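You operate a simulated robot arm through the tools that you are given. There is no shell and no other tool.

You run a simulated robot arm. Do the job below in one go: nothing can be reset, and whatever is moved stays where it is left.

TASK
Press the measuring table's orange oil button 2 times, then move the table to blue, then yellow, and lock it.

The check looks at the end state, three seconds after you hand in, the way a careful person would. Anything else that was tipped, shoved, dropped, spilled or broken makes it a failure.

THE ROBOT
A 7-joint arm with a two-finger parallel gripper, fixed in place. Base frame: the origin is at the foot of the arm, x ahead of it, y to its left, z up. Readings come in mm, degrees, newtons and seconds.
Its first joint turns from -166.0 to 166.0 degrees. Payload 4.4 kg.
The tool frame sits at the grasp point between the pads (the TCP): z along the fingers, y along the line on which they close. The tips reach 23 mm beyond it. Largest opening 94 mm; finger width 38, thickness 10; the body of the gripper, 54 by 96 mm, starts 39 mm behind the TCP.
Orientation is that of the tool frame in the base frame, as a unit quaternion [w, x, y, z]. With the fingers straight down and closing along the base's y, the tool's x points along the base's -x, its y along +y and its z along -z.

THE INTERFACE
- The arm moves only by the tool nudge_tool. Its argument "series" is text: rows parted by semicolons, each of 7 numbers parted by spaces: the shift along the tool's x, y, z in mm, then the turn, a rotation vector about the tool's x, y, z in rad, then the gripper command, from -1 (fully open) to 1 (shut), values between in proportion. In form: tx ty tz rx ry rz grip; .... A call has 1 to 20 rows; each row shifts and turns the commanded pose from where the row before left it, along the tool's axes as they then stand. Each row takes 0.2 s and may step no farther than 50 mm and 8.6 degrees from the row before; otherwise, or with a gripper value out of range, the whole call is refused. A pose out of reach is approached as far as the arm can. The call stops where the force on the tool passes 60 N (or 10 N more than at its start, if that is more) or the arm is blocked; 0.2 s more then pass. The fingers move at their own pace (about 72 mm/s each) and stop on an object; they squeeze with about 32 N. The grip force told is the motor's: it shows also when the fingers shut on nothing. Time passes only in rows, and 0.2 s behind the last, so rows that do not move let the fingers close. The reply holds the time, the measured pose of the TCP, the force on the tool along the base axes, the opening and the grip force, in the units named above and with some noise, with the torque about the TCP (base axes, N m) and any sound that the robot's microphone picked up.
- Cameras (640 x 400 px; columns grow to the right, rows downward): "scene" is fixed at [391.7, -660.1, 1428.6]; the picture's right is [0.95, -0.30, 0.00], its down [-0.09, -0.28, -0.96] and it looks along [0.29, 0.91, -0.29] (base axes); focal length 332 px, centre (320, 200). "wrist" rides on the gripper at [86, 16, -75] in the tool frame; the picture's right is [-0.18, 0.98, 0.00], its down [-0.58, -0.11, -0.81] and it looks along [-0.79, -0.15, 0.59] (tool axes); focal length 243 px, centre (320, 200). There is no depth. A picture from a camera that has moved, and an enlarged one, comes with that camera's place and axes in the base frame and with its lens. The place of the scene camera against the robot may be out by one fixed shift of up to 25 mm in any direction.
- snapshot(camera): a new picture of that camera. The clock stands still meanwhile.
- close_up(camera, box): a new picture of the part [left, top, right, bottom] of that camera's present view, enlarged. The clock stands still meanwhile.
- finish_job(): hands the job in; it is judged then, once.

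Places have to be worked out from the pictures, the camera data and where the tool is seen. Open the gripper and draw the arm clear of the work before you hand the job in, unless the task says otherwise.

The tools are called after "Call:" as a command line: name --argument value ..., lists and objects as JSON in quotes. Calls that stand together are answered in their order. nudge_tool: Moves the arm, as the interface text tells. Its arguments: {"type":"object","properties":{"series":{"type":"string"}},"required":["series"]} The other tools are called the same way: snapshot (camera) takes a picture; close_up (camera, box) takes an enlarged picture of a part of a camera's view; finish_job () hands the job in.

At the start:

```text
time: 0.0
tool_pos: [749.0, 124.9, 1217.4]
tool_rot: [0.0, 0.0, 1.0, 0.001]
force: [0.3, -0.3, -0.8]
ft_torque: [0.02, 0.03, 0.0]
grip_width: 94.0
gripper_force: 0.0
```

scene: 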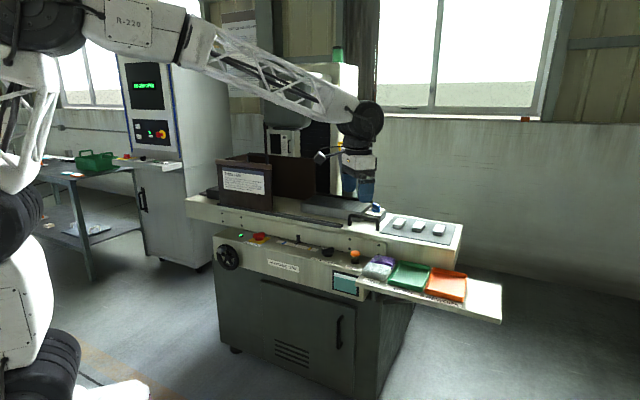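
wrist: 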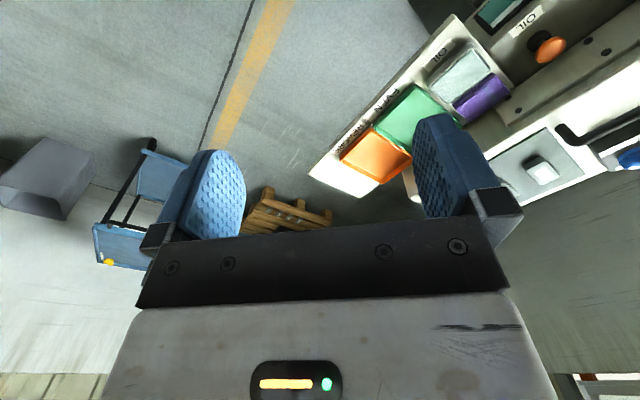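

I start by looking closely at the scene to identify the machine, the oil button, the measuring table, and its marks and lock.

Call:
close_up --camera "scene" --box '[180, 130, 340, 230]'

Call:
close_up --camera "scene" --box '[300, 180, 480, 300]'

Call:
close_up --camera "scene" --box '[200, 210, 380, 310]'

Call:
close_up --camera "wrist" --box '[320, 0, 640, 200]'

```text
4.00 times, centred on (260, 180) of scene
camera zoom: at [391.7, -660.1, 1428.6], right [0.95, -0.3, 0.0], down [-0.09, -0.28, -0.96], along [0.29, 0.91, -0.29], focal length 1326 px, centre (560, 280)
```

zoom: 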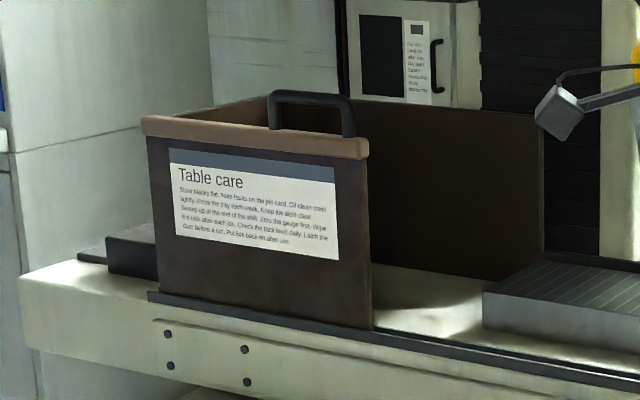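

```text
3.33 times, centred on (390, 240) of scene
camera zoom: at [391.7, -660.1, 1428.6], right [0.95, -0.3, 0.0], down [-0.09, -0.28, -0.96], along [0.29, 0.91, -0.29], focal length 1105 px, centre (87, 67)
```

zoom: 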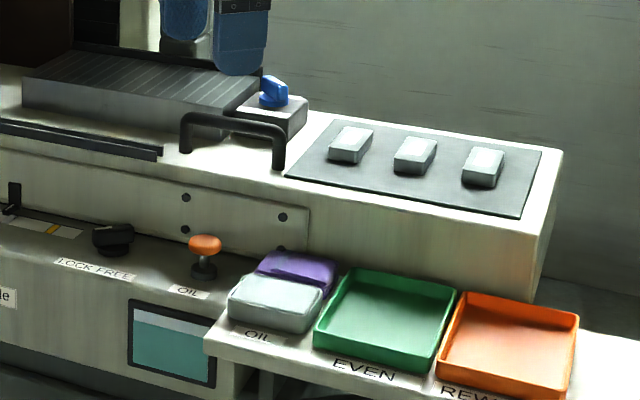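

```text
3.56 times, centred on (290, 260) of scene
camera zoom: at [391.7, -660.1, 1428.6], right [0.95, -0.3, 0.0], down [-0.09, -0.28, -0.96], along [0.29, 0.91, -0.29], focal length 1179 px, centre (427, -13)
```

zoom: 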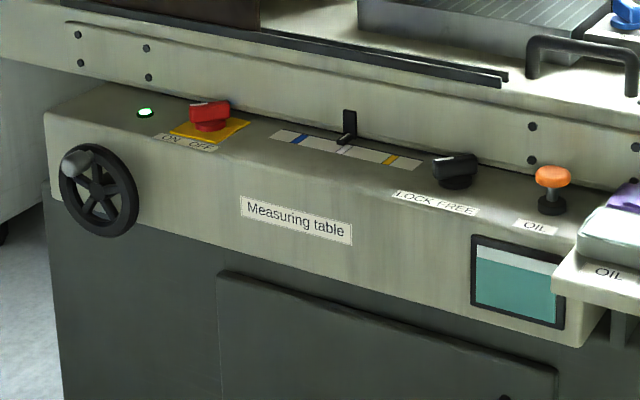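

```text
2.00 times, centred on (480, 100) of wrist
camera zoom: at [662.2, 140.9, 1292.7], right [0.18, 0.98, 0.0], down [0.58, -0.11, 0.81], along [0.79, -0.15, -0.59], focal length 485 px, centre (0, 400)
```

zoom: 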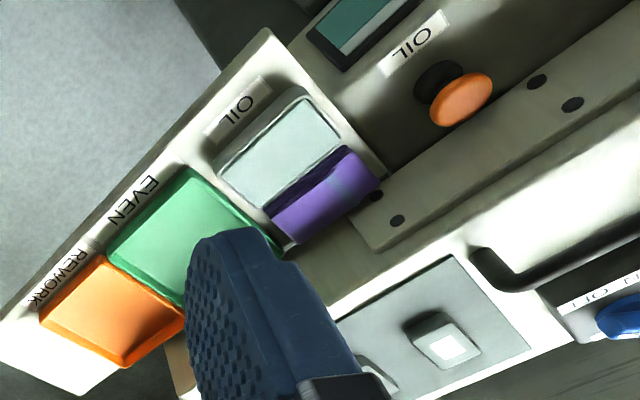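

The machine's panel shows a handwheel, an ON/OFF switch, a scale with blue, grey and yellow marks, a LOCK/FREE knob and the orange OIL button; the panel lies to the arm's left front. I turn the tool about 60° in place, high above everything, so the wrist camera faces the panel.

Call:
nudge_tool --series "0 0 0 0 0 -0.14 0; 0 0 0 0 0 -0.14 0; 0 0 0 0 0 -0.14 1; 0 0 0 0 0 -0.14 1; 0 0 0 0 0 -0.14 1; 0 0 0 0 0 -0.14 1; 0 0 0 0 0 -0.14 1; 0 0 0 0 0 -0.07 1; 0 0 0 0 0 0 1"

Call:
snapshot --camera "wrist"

Call:
snapshot --camera "scene"

```text
time: 2.0
tool_pos: [747.3, 123.6, 1218.5]
tool_rot: [0.0, -0.501, 0.865, 0.0]
force: [0.2, 0.8, -0.8]
ft_torque: [0.02, 0.0, 0.0]
grip_width: 0.1
gripper_force: 31.9
```

```text
taken
camera wrist: at [691.4, 57.5, 1293.3], right [-0.76, 0.65, 0.0], down [0.38, 0.45, 0.81], along [0.52, 0.61, -0.59], focal length 243 px, centre (320, 200)
```

wrist: 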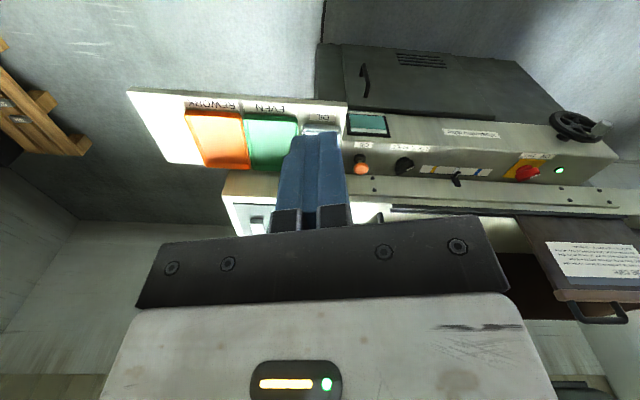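

```text
taken
```

scene: 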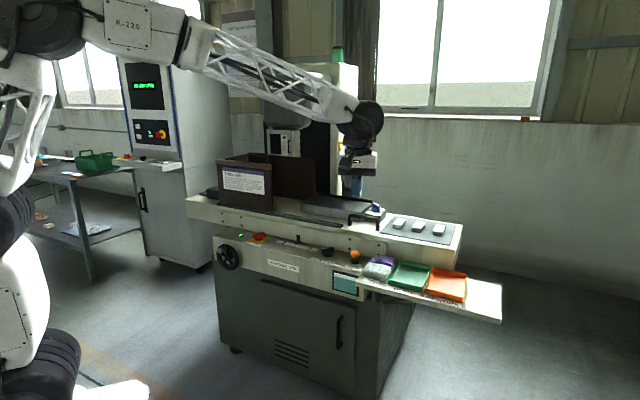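

The panel's long axis runs roughly along (0.90, -0.43), with the orange button near (930, 520, 800) and the handwheel near (430, 765, 760). I move in front of the panel at about z=1050 for a nearer view.

Call:
nudge_tool --series "-24 27.6 21 0 0 -0.01 1; -24 27.6 21 0 0 -0.01 1; -24 27.6 21 0 0 -0.01 1; -24 27.6 21 0 0 -0.01 1; -24 27.6 21 0 0 -0.01 1; -24 27.6 21 0 0 -0.01 1; -24 27.6 21 0 0 -0.01 1; -24 27.6 21 0 0 -0.01 1; 0 0 0 0 0 0 1"

Call:
snapshot --camera "wrist"

Call:
snapshot --camera "scene"

```text
time: 4.0
tool_pos: [639.5, 397.6, 1049.8]
tool_rot: [0.0, -0.535, 0.845, -0.001]
force: [-0.8, 0.8, 0.0]
ft_torque: [0.02, -0.02, 0.01]
grip_width: 0.0
gripper_force: 31.9
```

```text
taken
camera wrist: at [588.4, 326.7, 1124.7], right [-0.81, 0.59, 0.0], down [0.35, 0.48, 0.81], along [0.47, 0.65, -0.59], focal length 243 px, centre (320, 200)
```

wrist: 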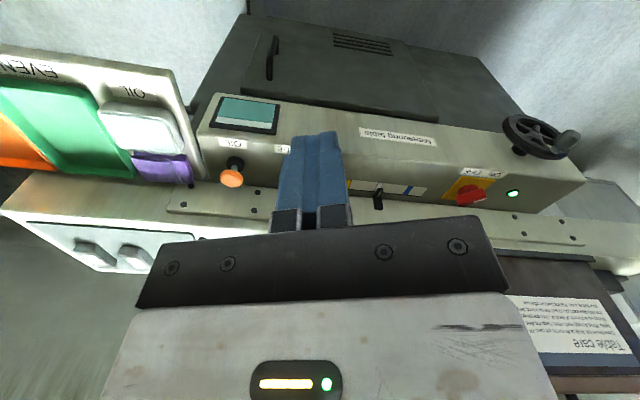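

```text
taken
```

scene: 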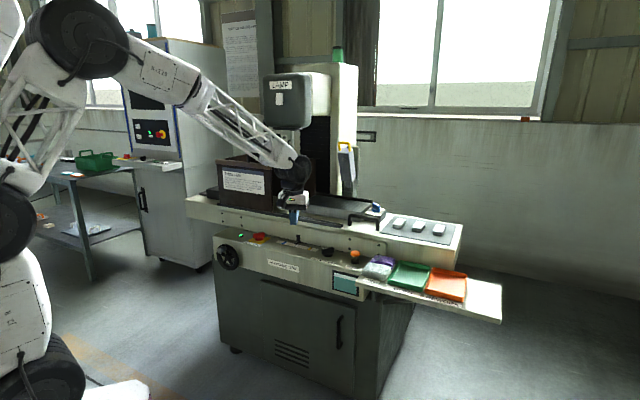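

Combining the views, the red switch is near (566, 874, 790) and the orange button near (923, 507, 818), so the machine axis lies close to 45°. I turn the tool square to the panel and move nearer for sharper measurements.

Call:
nudge_tool --series "-23.2 28.7 -7.5 0 0 0.0875 1; -23.2 28.7 -7.5 0 0 0.0875 1; -23.2 28.7 -7.5 0 0 0.0875 1; -23.2 28.7 -7.5 0 0 0.0875 1; 0 0 0 0 0 0 1"

Call:
snapshot --camera "wrist"

```text
time: 5.2
tool_pos: [595.2, 536.3, 1080.2]
tool_rot: [0.0, -0.379, 0.925, 0.0]
force: [-0.4, -0.2, -0.4]
ft_torque: [-0.02, -0.02, 0.03]
grip_width: 0.0
gripper_force: 32.0
```

```text
taken
camera wrist: at [522.4, 487.9, 1155.3], right [-0.56, 0.83, 0.0], down [0.49, 0.33, 0.81], along [0.67, 0.45, -0.59], focal length 243 px, centre (320, 200)
```

wrist: 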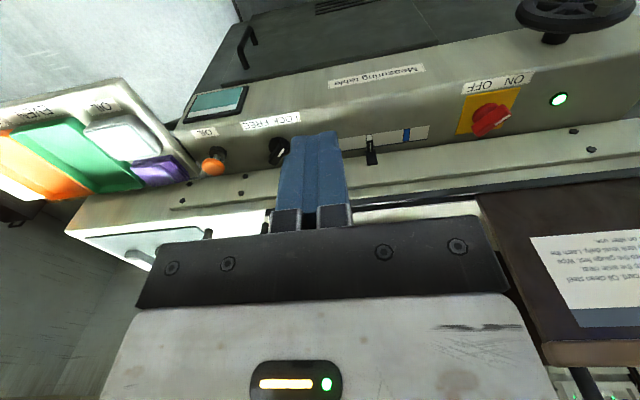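

The new view agrees: orange button ≈ (928, 507, 817), lock knob ≈ (838, 605, 800), red switch ≈ (570, 878, 790). I enlarge the controls and notices to read their state.

Call:
close_up --camera "wrist" --box '[160, 80, 320, 180]'

Call:
close_up --camera "wrist" --box '[340, 60, 580, 210]'

Call:
close_up --camera "wrist" --box '[520, 220, 640, 295]'

Call:
close_up --camera "scene" --box '[215, 155, 279, 195]'

Call:
close_up --camera "scene" --box '[262, 225, 372, 295]'

```text
4.00 times, centred on (240, 130) of wrist
camera zoom: at [522.4, 487.9, 1155.3], right [-0.56, 0.83, 0.0], down [0.49, 0.33, 0.81], along [0.67, 0.45, -0.59], focal length 970 px, centre (640, 480)
```

zoom: 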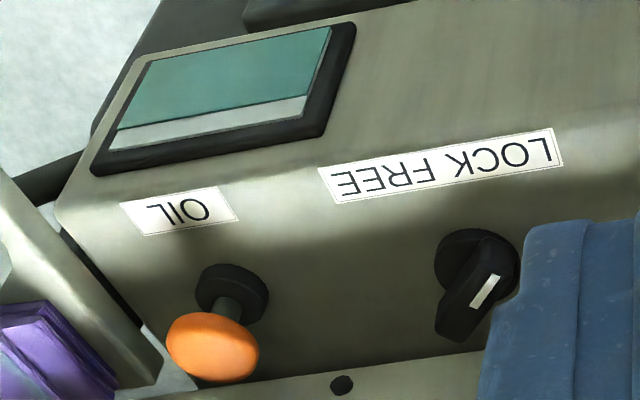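

```text
2.67 times, centred on (460, 135) of wrist
camera zoom: at [522.4, 487.9, 1155.3], right [-0.56, 0.83, 0.0], down [0.49, 0.33, 0.81], along [0.67, 0.45, -0.59], focal length 647 px, centre (-53, 373)
```

zoom: 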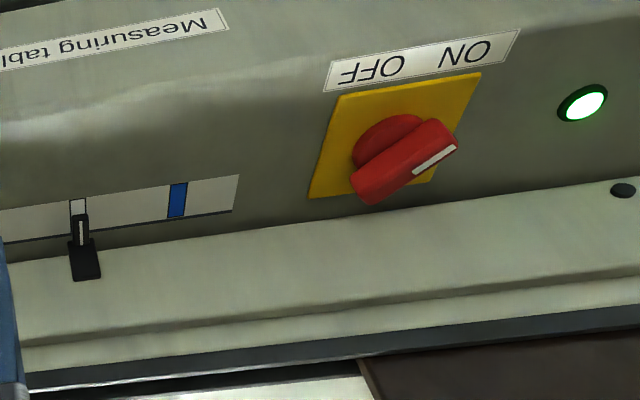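

```text
5.33 times, centred on (580, 258) of wrist
camera zoom: at [522.4, 487.9, 1155.3], right [-0.56, 0.83, 0.0], down [0.49, 0.33, 0.81], along [0.67, 0.45, -0.59], focal length 1294 px, centre (-1067, -107)
```

zoom: 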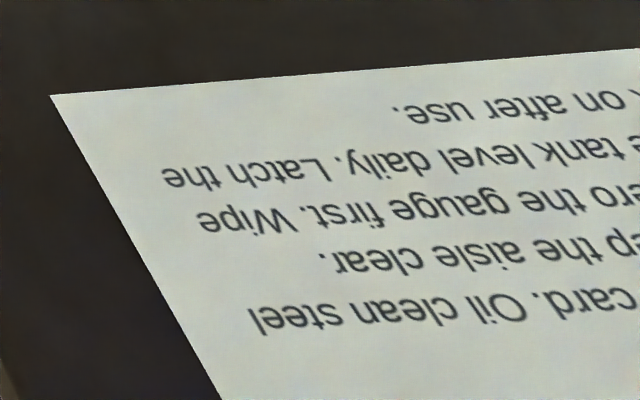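

```text
10.00 times, centred on (247, 175) of scene
camera zoom: at [391.7, -660.1, 1428.6], right [0.95, -0.3, 0.0], down [-0.09, -0.28, -0.96], along [0.29, 0.91, -0.29], focal length 3316 px, centre (1050, 450)
```

zoom: 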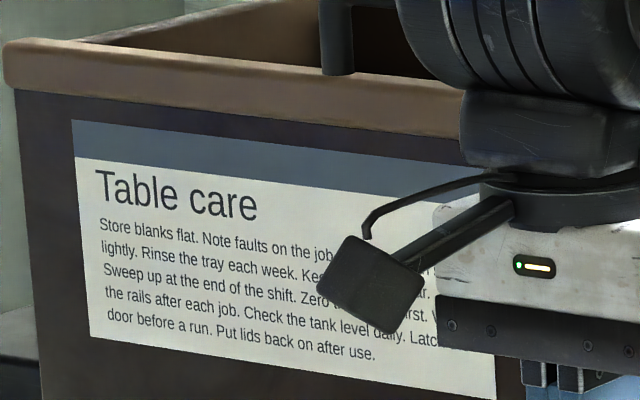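

```text
5.71 times, centred on (317, 260) of scene
camera zoom: at [391.7, -660.1, 1428.6], right [0.95, -0.3, 0.0], down [-0.09, -0.28, -0.96], along [0.29, 0.91, -0.29], focal length 1895 px, centre (337, -143)
```

zoom: 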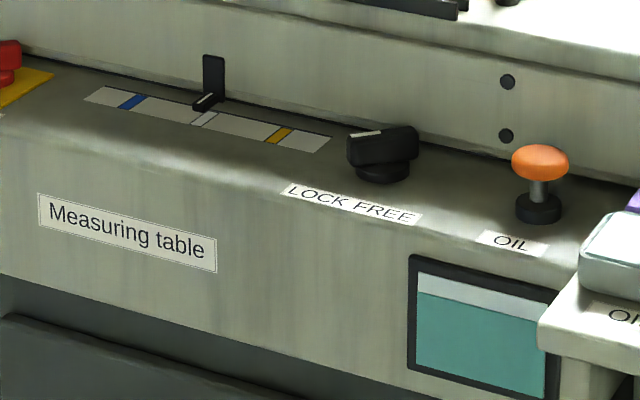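

The lock knob's white mark points left, towards LOCK, and the pointer stands at the middle grey mark. I move to the right in front of the oil button with the tool tilted about 30° outward, so that reach and clearance are better, and look again.

Call:
nudge_tool --series "-21.4 -36.7 16 0 0 0 1; -21.4 -36.7 16 0 0 0 1; -21.4 -36.7 16 0 0 0 1; -21.4 -36.7 16 0 0 0 1; -21.4 -36.7 16 0 0 0 1; 0 0 0 0 -0.13 0 1; 0 0 0 0 -0.13 0 1; 0 0 0 0 -0.13 0 1; 0 0 0 0 -0.13 0 1; 0 0 0 0 0 0 1"

Call:
snapshot --camera "wrist"

Call:
snapshot --camera "scene"

```text
time: 7.4
tool_pos: [801.6, 481.5, 999.7]
tool_rot: [0.239, -0.367, 0.894, 0.097]
force: [0.1, 0.3, -0.1]
ft_torque: [-0.02, 0.0, -0.01]
grip_width: 0.1
gripper_force: 31.7
```

```text
taken
camera wrist: at [710.9, 414.6, 1022.1], right [-0.58, 0.81, 0.09], down [0.15, -0.01, 0.99], along [0.8, 0.58, -0.12], focal length 243 px, centre (320, 200)
```

wrist: 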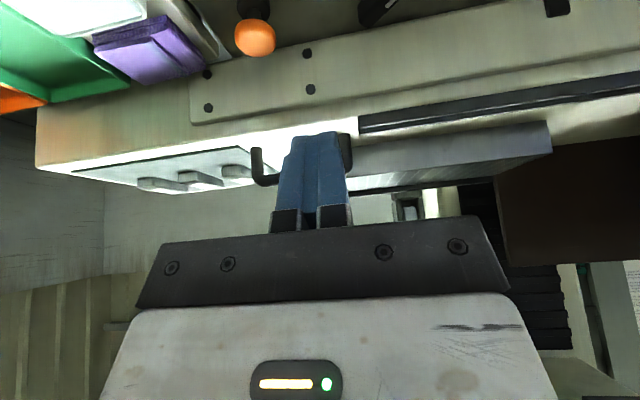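

```text
taken
```

scene: 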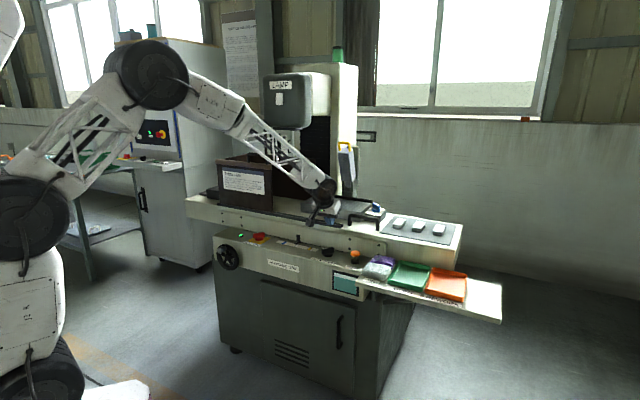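

From this view the button centre works out at ≈ (925, 507, 818) and the apron behind it is about 50 mm farther back, so a tilted press is clear. I move to a hover about 50 mm above the button and check the reach.

Call:
nudge_tool --series "-9.9 -17.1 34.5 0 0 0 1; -9.9 -17.1 34.5 0 0 0 1; -9.9 -17.1 34.5 0 0 0 1; -9.9 -17.1 34.5 0 0 0 1; 0 0 0 0 0 0 1"

Call:
snapshot --camera "wrist"

Call:
close_up --camera "scene" --box '[290, 170, 418, 290]'

```text
time: 8.6
tool_pos: [925.4, 504.5, 899.3]
tool_rot: [0.238, -0.368, 0.894, 0.098]
force: [-0.1, 0.3, -0.4]
ft_torque: [0.0, 0.02, 0.01]
grip_width: 0.2
gripper_force: 31.8
```

```text
taken
camera wrist: at [834.8, 437.9, 921.5], right [-0.58, 0.81, 0.09], down [0.15, 0.0, 0.99], along [0.8, 0.58, -0.12], focal length 243 px, centre (320, 200)
```

wrist: 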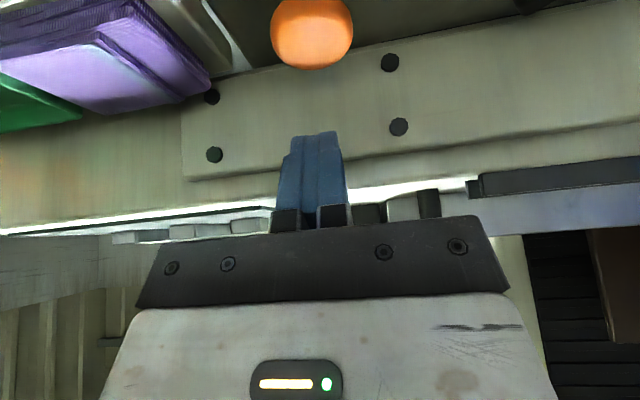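

```text
3.33 times, centred on (354, 230) of scene
camera zoom: at [391.7, -660.1, 1428.6], right [0.95, -0.3, 0.0], down [-0.09, -0.28, -0.96], along [0.29, 0.91, -0.29], focal length 1105 px, centre (207, 100)
```

zoom: 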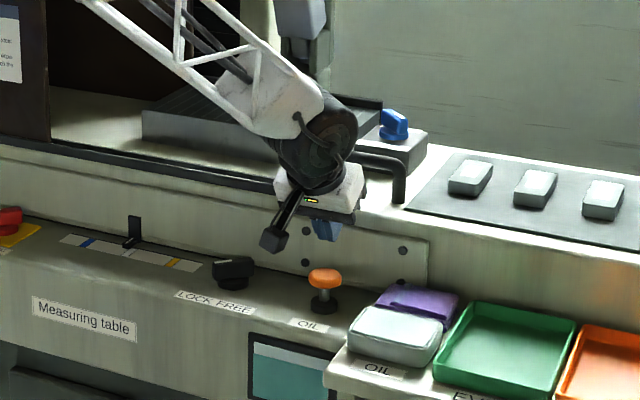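

The hover pose was reached exactly, and the button axis (926, 508) lies under the fingertips with about 45 mm to go. I lower straight down 36 mm first and read the force.

Call:
nudge_tool --series "3 0 5.2 0 0 0 1; 3 0 5.2 0 0 0 1; 3 0 5.2 0 0 0 1; 3 0 5.2 0 0 0 1; 3 0 5.2 0 0 0 1; 3 0 5.2 0 0 0 1; 0 0 0 0 0 0 1"

Call:
snapshot --camera "wrist"

Call:
close_up --camera "scene" --box '[330, 210, 394, 270]'

```text
time: 10.2
tool_pos: [923.0, 503.1, 864.4]
tool_rot: [0.238, -0.367, 0.894, 0.098]
force: [0.1, -0.6, -1.0]
ft_torque: [0.0, 0.0, 0.03]
grip_width: 0.1
gripper_force: 32.2
```

```text
taken
camera wrist: at [832.5, 437.5, 886.6], right [-0.58, 0.81, 0.09], down [0.15, 0.0, 0.99], along [0.8, 0.58, -0.12], focal length 243 px, centre (320, 200)
```

wrist: 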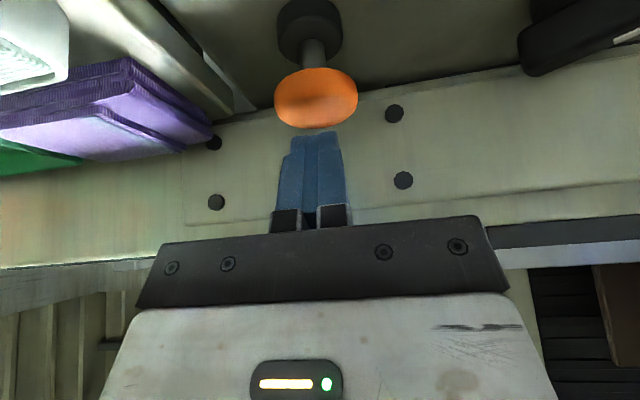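

```text
6.67 times, centred on (362, 240) of scene
camera zoom: at [391.7, -660.1, 1428.6], right [0.95, -0.3, 0.0], down [-0.09, -0.28, -0.96], along [0.29, 0.91, -0.29], focal length 2211 px, centre (40, -67)
```

zoom: 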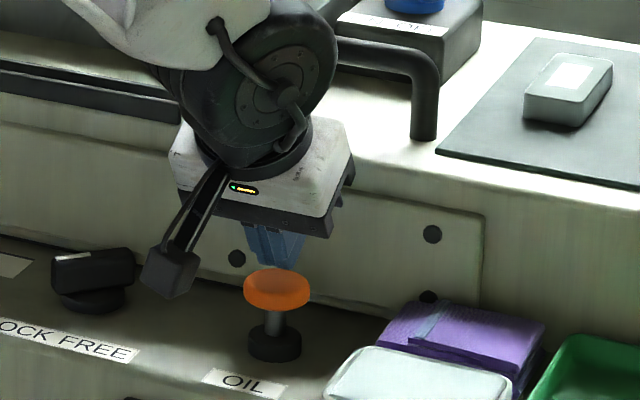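

The fingertips now sit just above the mushroom cap, well centred. I go down in 1.5 mm steps to find contact and feel the button's travel.

Call:
nudge_tool --series "0.75 0 1.3 0 0 0 1; 0.75 0 1.3 0 0 0 1; 0.75 0 1.3 0 0 0 1; 0.75 0 1.3 0 0 0 1"

```text
time: 11.2
tool_pos: [922.9, 503.9, 856.5]
tool_rot: [0.238, -0.367, 0.894, 0.099]
force: [-1.4, -1.3, 2.2]
ft_torque: [-0.04, 0.07, -0.02]
grip_width: 0.0
gripper_force: 32.2
```

A slight upward force (≈2 N) shows first contact at TCP z≈857. I press on in small steps.

Call:
nudge_tool --series "0.75 0 1.3 0 0 0 1; 0.75 0 1.3 0 0 0 1"

```text
time: 11.8
tool_pos: [924.2, 504.6, 854.4]
tool_rot: [0.237, -0.368, 0.894, 0.098]
force: [-0.1, -0.8, 2.5]
ft_torque: [-0.04, 0.05, -0.02]
grip_width: 0.0
gripper_force: 32.5
```

Call:
nudge_tool --series "0.75 0 1.3 0 0 0 1; 0.75 0 1.3 0 0 0 1"

Call:
close_up --camera "scene" --box '[330, 210, 394, 270]'

```text
time: 12.4
tool_pos: [924.0, 504.3, 851.0]
tool_rot: [0.237, -0.368, 0.894, 0.097]
force: [0.8, 1.9, 3.9]
ft_torque: [0.04, -0.01, -0.01]
grip_width: 0.0
gripper_force: 32.1
```

```text
6.67 times, centred on (362, 240) of scene
camera zoom: at [391.7, -660.1, 1428.6], right [0.95, -0.3, 0.0], down [-0.09, -0.28, -0.96], along [0.29, 0.91, -0.29], focal length 2211 px, centre (40, -67)
```

zoom: 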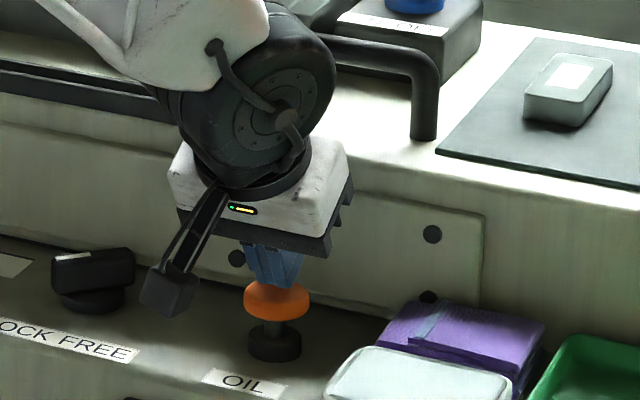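

The cap is visibly going down against a light spring (≈4 N), with no click yet. I continue pressing until a click or a hard stop.

Call:
nudge_tool --series "0.75 0 1.3 0 0 0 1; 0.75 0 1.3 0 0 0 1"

```text
time: 13.0
tool_pos: [923.0, 505.7, 849.4]
tool_rot: [0.238, -0.367, 0.894, 0.098]
force: [2.4, 0.1, 5.6]
ft_torque: [0.01, -0.06, -0.03]
grip_width: 0.1
gripper_force: 32.1
```

Call:
nudge_tool --series "0.75 0 1.3 0 0 0 1; 0.75 0 1.3 0 0 0 1"

```text
time: 13.6
tool_pos: [923.4, 503.7, 845.6]
tool_rot: [0.238, -0.367, 0.894, 0.098]
force: [-1.5, -2.6, 7.8]
ft_torque: [-0.11, 0.05, -0.01]
grip_width: 0.0
gripper_force: 32.1
heard: click
```

A click was heard at TCP z≈845.6: the first press. I lift fully off the button so it can return.

Call:
nudge_tool --series "-2 0 -3.47 0 0 0 1; -2 0 -3.47 0 0 0 1; -2 0 -3.47 0 0 0 1; -2 0 -3.47 0 0 0 1; -2 0 -3.47 0 0 0 1; -2 0 -3.47 0 0 0 1; 0 0 0 0 0 0 1"

Call:
close_up --camera "scene" --box '[330, 210, 394, 270]'

Call:
close_up --camera "scene" --box '[215, 220, 375, 300]'

```text
time: 15.2
tool_pos: [924.1, 504.3, 868.2]
tool_rot: [0.238, -0.368, 0.894, 0.098]
force: [-0.1, 0.4, 0.6]
ft_torque: [0.01, -0.01, 0.01]
grip_width: 0.0
gripper_force: 31.6
```

```text
6.67 times, centred on (362, 240) of scene
camera zoom: at [391.7, -660.1, 1428.6], right [0.95, -0.3, 0.0], down [-0.09, -0.28, -0.96], along [0.29, 0.91, -0.29], focal length 2211 px, centre (40, -67)
```

zoom: 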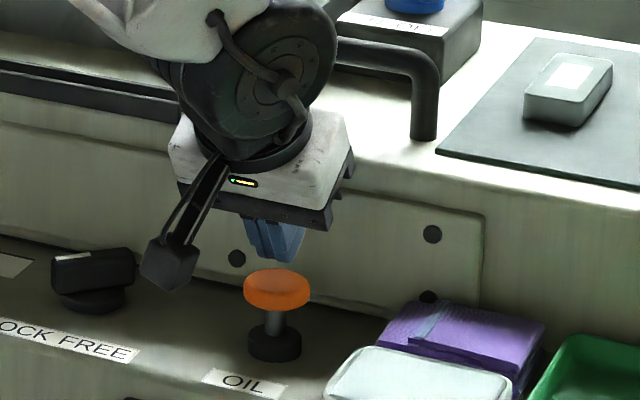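

```text
4.00 times, centred on (295, 260) of scene
camera zoom: at [391.7, -660.1, 1428.6], right [0.95, -0.3, 0.0], down [-0.09, -0.28, -0.96], along [0.29, 0.91, -0.29], focal length 1326 px, centre (420, -40)
```

zoom: 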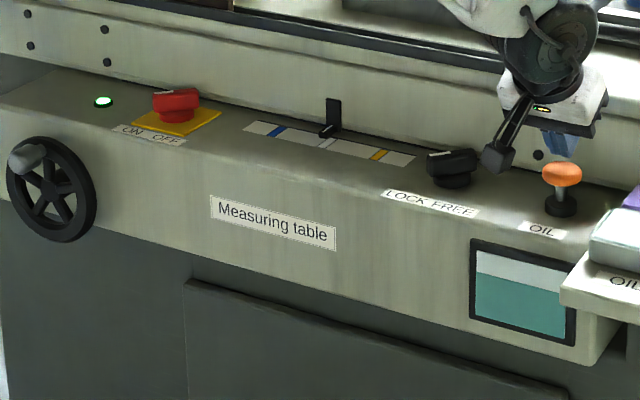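

The button has sprung back up fully. I press the second time to the same depth.

Call:
nudge_tool --series "2 0 3.47 0 0 0 1; 2 0 3.47 0 0 0 1; 2 0 3.47 0 0 0 1; 2 0 3.47 0 0 0 1; 2 0 3.47 0 0 0 1; 1.5 0 2.6 0 0 0 1; 0 0 0 0 0 0 1"

```text
time: 16.8
tool_pos: [923.0, 505.0, 846.9]
tool_rot: [0.238, -0.368, 0.893, 0.098]
force: [0.7, -2.4, 6.3]
ft_torque: [-0.13, 0.03, -0.02]
grip_width: 0.0
gripper_force: 32.4
heard: click
```

The second click was heard, so the oil is done. I lift off and back away to look at the lock knob.

Call:
nudge_tool --series "-10 0 -17.4 0 0 0 1; -10 0 -17.4 0 0 0 1; -10 0 -17.4 0 0 0 1; 22.5 31.4 -27.5 0 0 0 1; 22.5 31.4 -27.5 0 0 0 1; 22.5 31.4 -27.5 0 0 0 1; 22.5 31.4 -27.5 0 0 0 1; 0 0 0 0 0 0 1"

Call:
snapshot --camera "wrist"

Call:
close_up --camera "scene" --box '[300, 225, 364, 265]'

```text
time: 18.6
tool_pos: [740.8, 501.9, 957.6]
tool_rot: [0.237, -0.368, 0.894, 0.098]
force: [-0.8, -1.1, -0.2]
ft_torque: [0.0, 0.01, -0.03]
grip_width: 0.0
gripper_force: 32.1
```

```text
taken
camera wrist: at [649.7, 434.6, 980.8], right [-0.58, 0.81, 0.09], down [0.15, 0.0, 0.99], along [0.8, 0.58, -0.12], focal length 243 px, centre (320, 200)
```

wrist: 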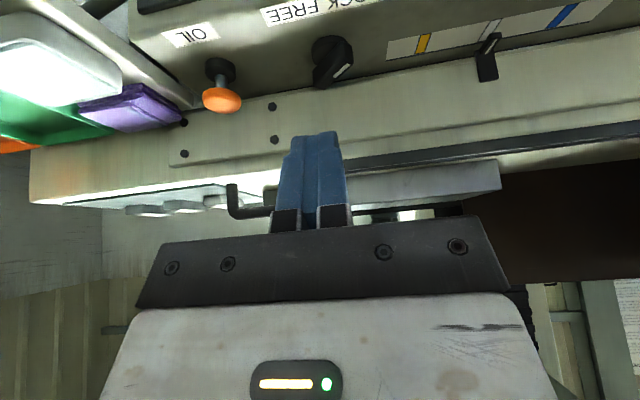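

```text
10.00 times, centred on (332, 245) of scene
camera zoom: at [391.7, -660.1, 1428.6], right [0.95, -0.3, 0.0], down [-0.09, -0.28, -0.96], along [0.29, 0.91, -0.29], focal length 3316 px, centre (200, -250)
```

zoom: 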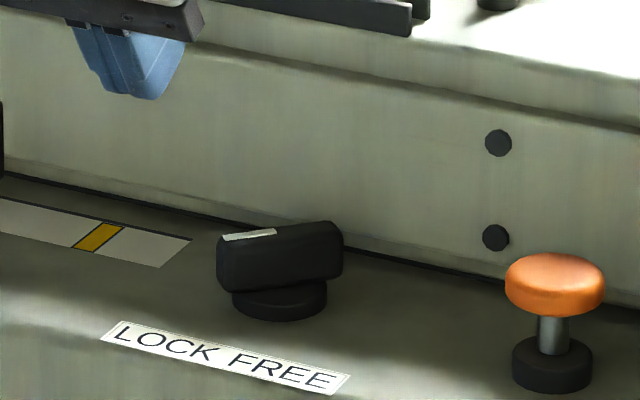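

The knob's mark points front-left at LOCK, so FREE should be a 90° turn to front-right. I enlarge the knob, the scale and the pointer in this view to place them precisely.

Call:
close_up --camera "wrist" --box '[250, 0, 410, 100]'

Call:
close_up --camera "wrist" --box '[370, 0, 610, 120]'

```text
4.00 times, centred on (330, 50) of wrist
camera zoom: at [649.7, 434.6, 980.8], right [-0.58, 0.81, 0.09], down [0.15, 0.0, 0.99], along [0.8, 0.58, -0.12], focal length 970 px, centre (280, 800)
```

zoom: 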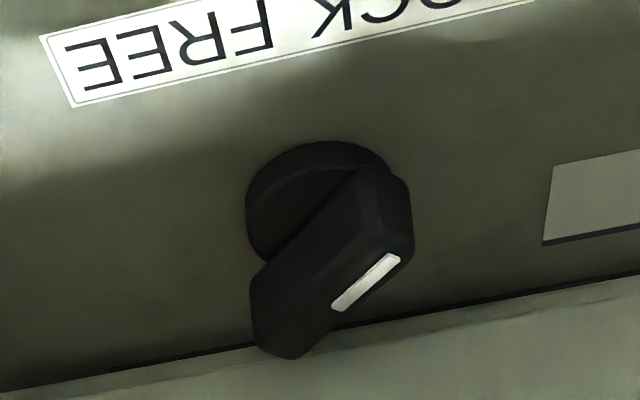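

```text
2.67 times, centred on (490, 60) of wrist
camera zoom: at [649.7, 434.6, 980.8], right [-0.58, 0.81, 0.09], down [0.15, 0.0, 0.99], along [0.8, 0.58, -0.12], focal length 647 px, centre (-133, 573)
```

zoom: 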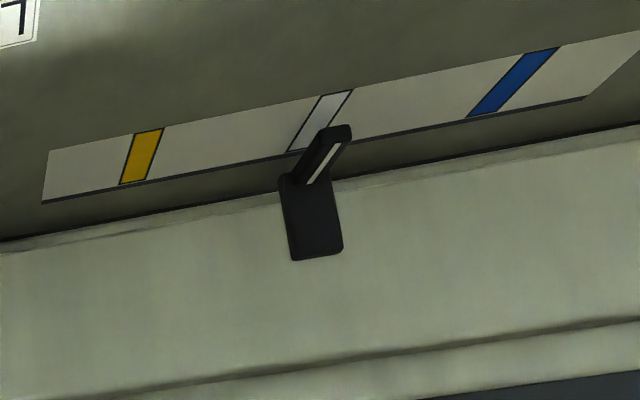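

The panel top is at z≈778, the knob centre near (833, 600) with its bar top at z≈817, and the mark points at 180°, i.e. to LOCK. I move the closed fingers to the left-front of the knob, hovering at z≈880, to push the bar's front end to the right.

Call:
nudge_tool --series "-12.2 15.1 29.4 0 0 0 1; -12.2 15.1 29.4 0 0 0 1; -12.2 15.1 29.4 0 0 0 1; -12.2 15.1 29.4 0 0 0 1; 0 0 0 0 0 0 1"

Call:
snapshot --camera "wrist"

Call:
close_up --camera "scene" --box '[280, 200, 376, 270]'

```text
time: 19.8
tool_pos: [770.0, 616.5, 879.3]
tool_rot: [0.238, -0.368, 0.893, 0.099]
force: [0.2, 0.0, 0.2]
ft_torque: [0.0, 0.0, 0.01]
grip_width: 0.0
gripper_force: 31.6
```

```text
taken
camera wrist: at [678.9, 548.6, 902.5], right [-0.58, 0.81, 0.09], down [0.15, 0.0, 0.99], along [0.8, 0.58, -0.12], focal length 243 px, centre (320, 200)
```

wrist: 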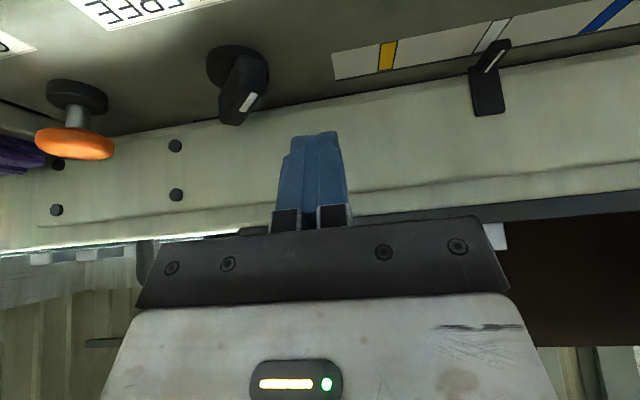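

```text
5.71 times, centred on (328, 235) of scene
camera zoom: at [391.7, -660.1, 1428.6], right [0.95, -0.3, 0.0], down [-0.09, -0.28, -0.96], along [0.29, 0.91, -0.29], focal length 1895 px, centre (274, 0)
```

zoom: 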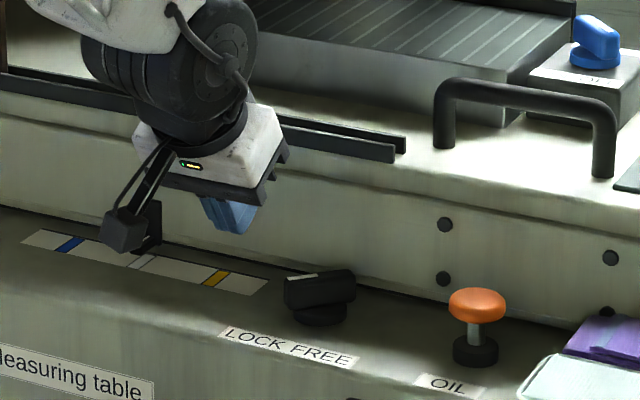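

The knob position is confirmed (mark centre at ≈(821, 601, 817)) and the fingers hang clear to its left. I lower straight down to z≈815, keeping the tips off the panel at 778.

Call:
nudge_tool --series "5 0 8.68 0 0 0 1; 5 0 8.68 0 0 0 1; 5 0 8.68 0 0 0 1; 5 0 8.68 0 0 0 1; 5 0 8.68 0 0 0 1; 5 0 8.68 0 0 0 1; 2.2 0 3.9 0 0 0 1; 0 0 0 0 0 0 1"

Call:
snapshot --camera "wrist"

Call:
close_up --camera "scene" --box '[280, 200, 376, 270]'

```text
time: 21.6
tool_pos: [769.4, 614.0, 814.7]
tool_rot: [0.238, -0.367, 0.894, 0.097]
force: [-0.4, 0.2, -0.3]
ft_torque: [0.01, -0.01, -0.01]
grip_width: 0.1
gripper_force: 32.6
```

```text
taken
camera wrist: at [678.7, 547.6, 837.7], right [-0.58, 0.81, 0.09], down [0.15, 0.0, 0.99], along [0.8, 0.58, -0.12], focal length 243 px, centre (320, 200)
```

wrist: 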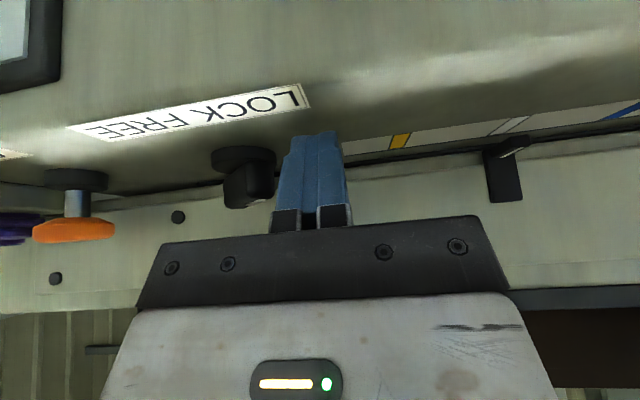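

```text
5.71 times, centred on (328, 235) of scene
camera zoom: at [391.7, -660.1, 1428.6], right [0.95, -0.3, 0.0], down [-0.09, -0.28, -0.96], along [0.29, 0.91, -0.29], focal length 1895 px, centre (274, 0)
```

zoom: 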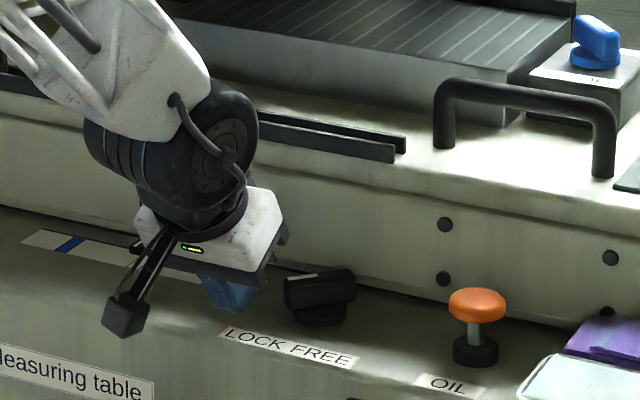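

The fingertips stand left-front of the knob at bar height. I push to the right (tool -y) in small steps, watching the force.

Call:
nudge_tool --series "0 -5 0 0 0 0 1; 0 -5 0 0 0 0 1; 0 -5 0 0 0 0 1; 0 -3 0 0 0 0 1; 0 -3 0 0 0 0 1; 0 -3 0 0 0 0 1; 0 -3 0 0 0 0 1"

Call:
close_up --camera "scene" --box '[280, 200, 376, 270]'

```text
time: 23.1
tool_pos: [783.6, 599.8, 814.5]
tool_rot: [0.236, -0.37, 0.893, 0.098]
force: [-17.7, 8.5, 7.5]
ft_torque: [0.11, -0.08, 0.35]
grip_width: 0.0
gripper_force: 32.0
stopped in row 7: the force on the tool passed its limit at 68 N (the readings are from after the stop); the commanded pose is now the measured one
```

```text
5.71 times, centred on (328, 235) of scene
camera zoom: at [391.7, -660.1, 1428.6], right [0.95, -0.3, 0.0], down [-0.09, -0.28, -0.96], along [0.29, 0.91, -0.29], focal length 1895 px, centre (274, 0)
```

zoom: 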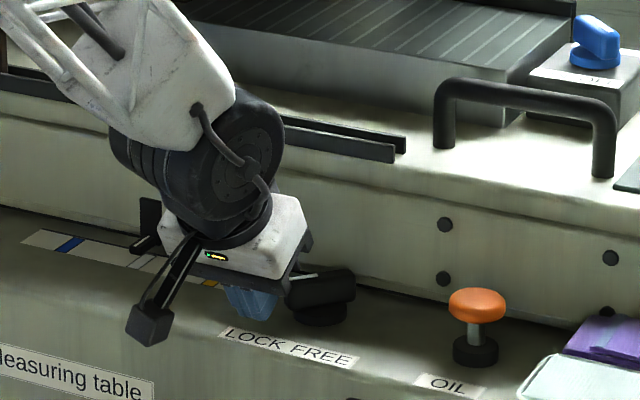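

The finger touched the bar's left end but pushed with a poor lever (the friction opposed the turn), and the knob has not moved. I back off 3 mm, shift 7 mm towards the machine, and then push along the knob's arc (front-right) so the push has a proper lever.

Call:
nudge_tool --series "0 4 0 0 0 0 1; -6.08 0 3.5 0 0 0 1; 0 -2 0 0 0 0 1; 0 -2 0 0 0 0 1; 1.7 -1.25 -1 0 0 0 1; 1.7 -1.25 -1 0 0 0 1"

Call:
close_up --camera "scene" --box '[296, 220, 360, 265]'

```text
time: 24.5
tool_pos: [788.2, 597.9, 813.4]
tool_rot: [0.236, -0.369, 0.893, 0.099]
force: [-25.8, 4.9, 13.9]
ft_torque: [0.06, -0.06, 0.24]
grip_width: 0.0
gripper_force: 31.8
```

```text
8.89 times, centred on (328, 242) of scene
camera zoom: at [391.7, -660.1, 1428.6], right [0.95, -0.3, 0.0], down [-0.09, -0.28, -0.96], along [0.29, 0.91, -0.29], focal length 2948 px, centre (249, -178)
```

zoom: 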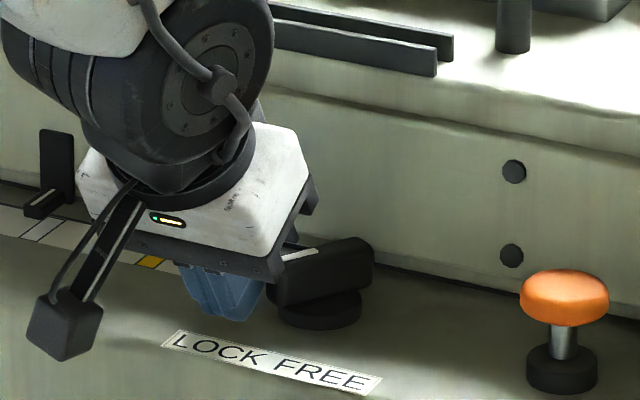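

The knob has still not turned and the tip seems to be jamming against the bar, so I change method: grip the bar across its flats and twist it. I retreat left and up, then yaw the tilted tool by -44.7° so the pads line up with the bar (which lies along base x).

Call:
nudge_tool --series "0 5 0 0 0 0 1; -5 3 -8.68 0 0 0 1; -10 0 -17.36 0 0 0 1; -15 0 -26 0 0 0 1; -10 0 -17.4 0 0 0 1; 0 0 0 0.0649 0 0.113 1; 0 0 0 0.0649 0 0.113 1; 0 0 0 0.0649 0 0.113 1; 0 0 0 0.0649 0 0.113 1; 0 0 0 0.0649 0 0.113 0; 0 0 0 0.0649 0 0.113 0; 0 0 0 0 0 0 0"

Call:
snapshot --camera "wrist"

Call:
close_up --camera "scene" --box '[280, 200, 376, 270]'

```text
time: 27.1
tool_pos: [781.5, 605.0, 893.1]
tool_rot: [0.256, -0.001, 0.967, -0.001]
force: [-0.3, -0.2, -0.5]
ft_torque: [-0.01, 0.0, -0.01]
grip_width: 47.0
gripper_force: 0.1
```

```text
taken
camera wrist: at [670.4, 622.1, 916.6], right [0.16, 0.98, 0.09], down [0.11, -0.11, 0.99], along [0.98, -0.15, -0.12], focal length 243 px, centre (320, 200)
```

wrist: 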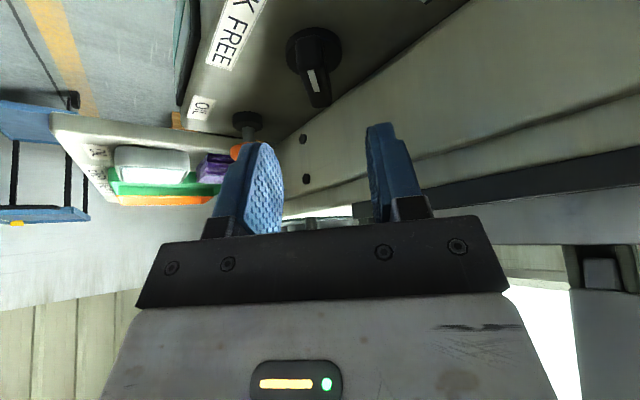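

```text
5.71 times, centred on (328, 235) of scene
camera zoom: at [391.7, -660.1, 1428.6], right [0.95, -0.3, 0.0], down [-0.09, -0.28, -0.96], along [0.29, 0.91, -0.29], focal length 1895 px, centre (274, 0)
```

zoom: 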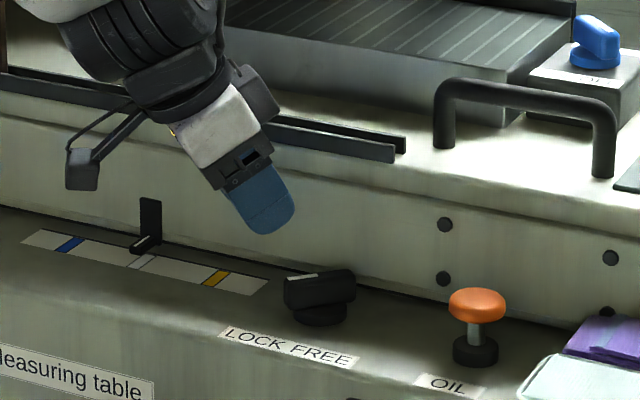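

The tool is now aligned with the bar and the knob is clearly seen end-on. I enlarge it to measure its centre and width.

Call:
close_up --camera "wrist" --box '[264, 10, 368, 120]'

```text
3.64 times, centred on (316, 65) of wrist
camera zoom: at [670.4, 622.1, 916.6], right [0.16, 0.98, 0.09], down [0.11, -0.11, 0.99], along [0.98, -0.15, -0.12], focal length 882 px, centre (334, 691)
```

zoom: 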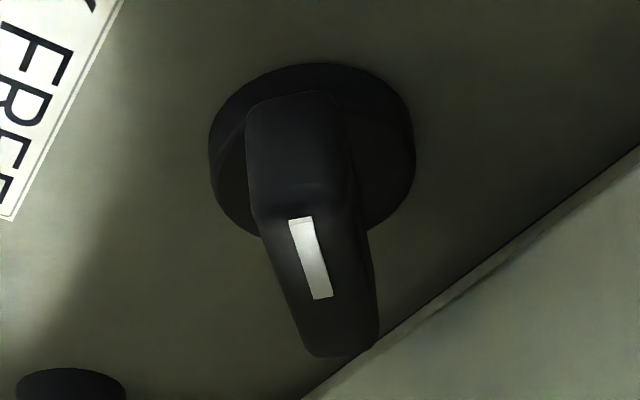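

The bar spans x≈806–858 at y≈603, about 17 mm wide with its top at z=817; the knob centre is ≈(832, 603). I move above it and lower the open fingers astride the bar.

Call:
nudge_tool --series "-17.6 -1 10.05 0 0 0 0; -17.6 -1 10.05 0 0 0 0; 7.04 0 12.34 0 0 0 0; 7.04 0 12.34 0 0 0 0; 7.04 0 12.34 0 0 0 0; 7.04 0 12.34 0 0 0 0; 0 0 0 0 0 0 0"

Call:
snapshot --camera "wrist"

Call:
close_up --camera "scene" --box '[280, 200, 376, 270]'

```text
time: 28.7
tool_pos: [822.1, 601.1, 837.9]
tool_rot: [0.256, -0.002, 0.967, -0.001]
force: [-1.3, -0.4, 0.1]
ft_torque: [-0.01, 0.03, -0.01]
grip_width: 47.1
gripper_force: 0.1
```

```text
taken
camera wrist: at [710.9, 618.7, 859.8], right [0.16, 0.98, 0.09], down [0.11, -0.11, 0.99], along [0.98, -0.15, -0.12], focal length 243 px, centre (320, 200)
```

wrist: 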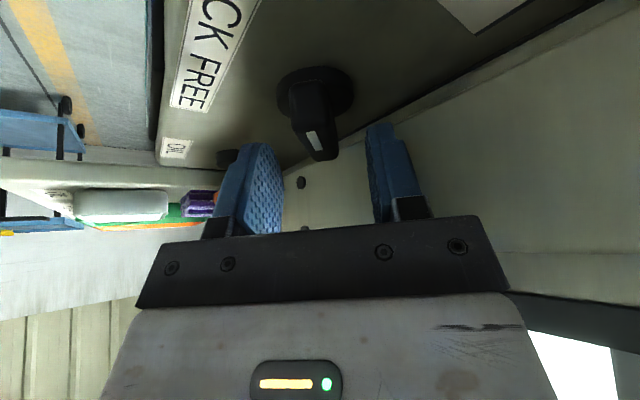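

```text
5.71 times, centred on (328, 235) of scene
camera zoom: at [391.7, -660.1, 1428.6], right [0.95, -0.3, 0.0], down [-0.09, -0.28, -0.96], along [0.29, 0.91, -0.29], focal length 1895 px, centre (274, 0)
```

zoom: 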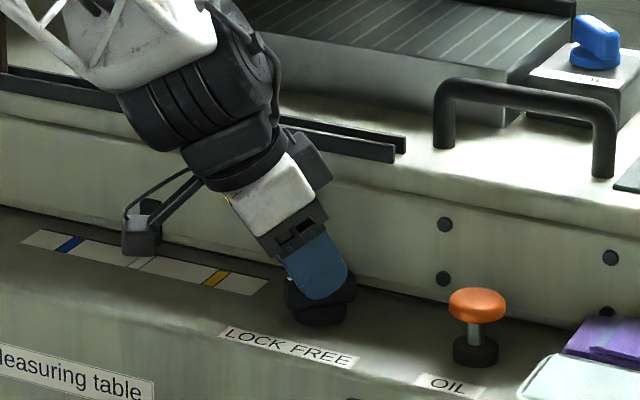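

The fingers straddle the bar well. I lower the last 16 mm and close on the bar.

Call:
nudge_tool --series "4 1 7 0 0 0 0; 3.9 0 6.9 0 0 0 0; 0 0 0 0 0 0 0.5; 0 0 0 0 0 0 1; 0 0 0 0 0 0 1; 0 0 0 0 0 0 1"

Call:
snapshot --camera "wrist"

```text
time: 30.1
tool_pos: [822.5, 601.3, 821.2]
tool_rot: [0.257, 0.0, 0.967, -0.002]
force: [-8.5, -40.1, 10.6]
ft_torque: [0.21, 0.71, -0.5]
grip_width: 18.2
gripper_force: 44.9
```

```text
taken
camera wrist: at [710.7, 618.7, 844.0], right [0.16, 0.98, 0.09], down [0.11, -0.11, 0.99], along [0.98, -0.15, -0.12], focal length 243 px, centre (320, 200)
```

wrist: 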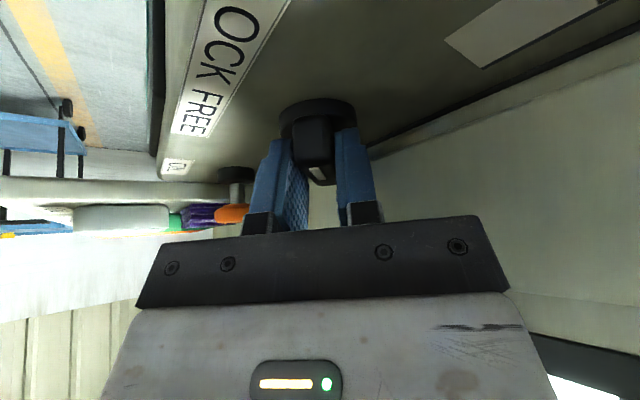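

The bar is gripped (18 mm), but a -40 N side force shows the tool is a bit too far towards +y. I ease it over by 2 mm.

Call:
nudge_tool --series "0 -1 0 0 0 0 1; 0 -1 0 0 0 0 1; 0 0 0 0 0 0 1"

```text
time: 30.9
tool_pos: [822.2, 601.4, 821.8]
tool_rot: [0.256, -0.001, 0.967, -0.001]
force: [-3.4, -21.8, 5.7]
ft_torque: [0.28, 0.63, -0.3]
grip_width: 18.2
gripper_force: 45.3
```

The side force halved; another 2 mm should null it.

Call:
nudge_tool --series "0 -1 0 0 0 0 1; 0 -1 0 0 0 0 1; 0 0 0 0 0 0 1"

```text
time: 31.7
tool_pos: [823.9, 601.6, 821.6]
tool_rot: [0.257, -0.002, 0.966, 0.0]
force: [12.5, 31.9, -13.0]
ft_torque: [0.67, -0.54, 0.42]
grip_width: 17.9
gripper_force: 44.7
```

The side force changed sign, so the bar centre is at y≈601.5; I step back 1 mm and start twisting about the knob axis (832, 601.5), first 22°.

Call:
nudge_tool --series "0 1 0 0 0 0 1; 0 0 0 0 0 0 1; -0.07 -1.3 0.04 -0.0649 0 -0.1137 1; -0.07 -1.3 0.04 -0.0649 0 -0.1137 1; -0.07 -1.3 0.04 -0.0649 0 -0.1137 1; 0 0 0 0 0 0 1"

Call:
snapshot --camera "wrist"

Call:
close_up --camera "scene" --box '[296, 220, 360, 265]'

```text
time: 33.1
tool_pos: [823.8, 596.9, 821.1]
tool_rot: [0.251, -0.19, 0.948, 0.048]
force: [-5.5, 25.3, 0.0]
ft_torque: [0.58, 0.02, 0.31]
grip_width: 18.1
gripper_force: 44.7
```

```text
taken
camera wrist: at [714.1, 569.4, 844.0], right [-0.23, 0.97, 0.09], down [0.14, -0.06, 0.99], along [0.96, 0.24, -0.12], focal length 243 px, centre (320, 200)
```

wrist: 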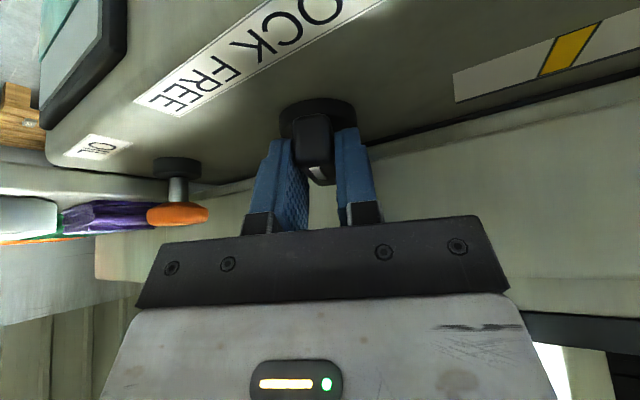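

```text
8.89 times, centred on (328, 242) of scene
camera zoom: at [391.7, -660.1, 1428.6], right [0.95, -0.3, 0.0], down [-0.09, -0.28, -0.96], along [0.29, 0.91, -0.29], focal length 2948 px, centre (249, -178)
```

zoom: 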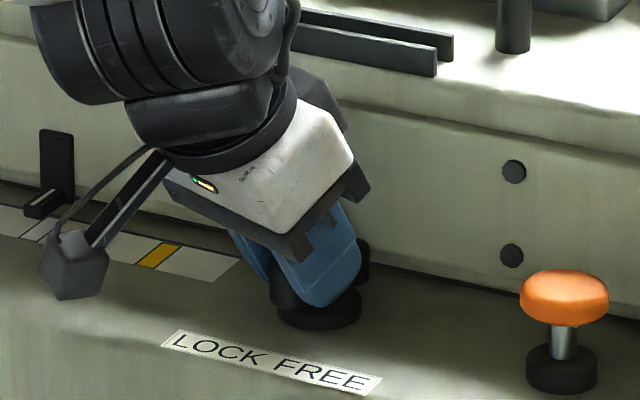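

The knob is turning with the grip, with low torque. I continue, trimming the side load a little.

Call:
nudge_tool --series "-0.07 -0.6 0.04 -0.0649 0 -0.1137 1; -0.07 -1.0 0.04 -0.0649 0 -0.1137 1; -0.07 -1.3 0.04 -0.0649 0 -0.1137 1; 0 0 0 0 0 0 1"

```text
time: 34.1
tool_pos: [825.6, 592.3, 821.7]
tool_rot: [0.237, -0.37, 0.893, 0.097]
force: [19.0, -16.8, 8.2]
ft_torque: [-0.95, 0.91, -0.32]
grip_width: 18.2
gripper_force: 45.1
```

At 45° the side load is -25 N along the closing axis, still fine. I continue the turn with a slight trim.

Call:
nudge_tool --series "-0.07 -1.8 0.04 -0.0649 0 -0.1137 1; -0.07 -1.6 0.04 -0.0649 0 -0.1137 1; -0.07 -1.3 0.04 -0.0649 0 -0.1137 1; 0 0 0 0 0 0 1"

Call:
snapshot --camera "wrist"

```text
time: 35.1
tool_pos: [829.0, 590.8, 820.3]
tool_rot: [0.212, -0.538, 0.803, 0.142]
force: [37.9, -46.7, -8.6]
ft_torque: [0.14, -0.94, -0.66]
grip_width: 17.8
gripper_force: 45.1
```

```text
taken
camera wrist: at [772.9, 493.8, 844.3], right [-0.85, 0.52, 0.09], down [0.14, 0.06, 0.99], along [0.51, 0.85, -0.12], focal length 243 px, centre (320, 200)
```

wrist: 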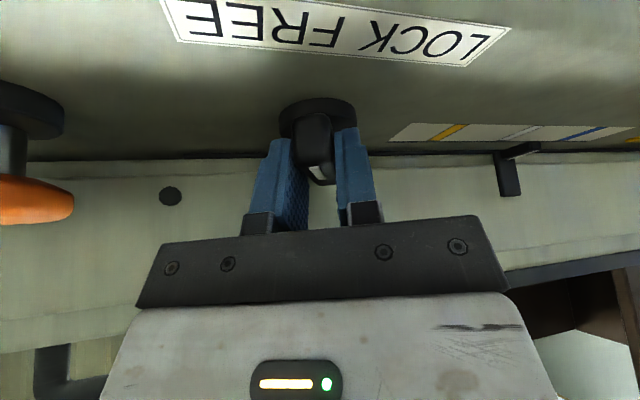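

The side load has risen to about 53 N along the closing axis, which puts the true axis near x≈836. I relieve 2.4 mm first and then continue with the larger radius.

Call:
nudge_tool --series "0 -1.2 0 0 0 0 1; 0 -1.2 0 0 0 0 1; 0 0 0 0 0 0 1"

```text
time: 35.9
tool_pos: [832.1, 591.2, 821.9]
tool_rot: [0.212, -0.538, 0.803, 0.143]
force: [5.0, -43.7, 0.7]
ft_torque: [-0.73, -0.32, -0.27]
grip_width: 18.1
gripper_force: 44.8
```

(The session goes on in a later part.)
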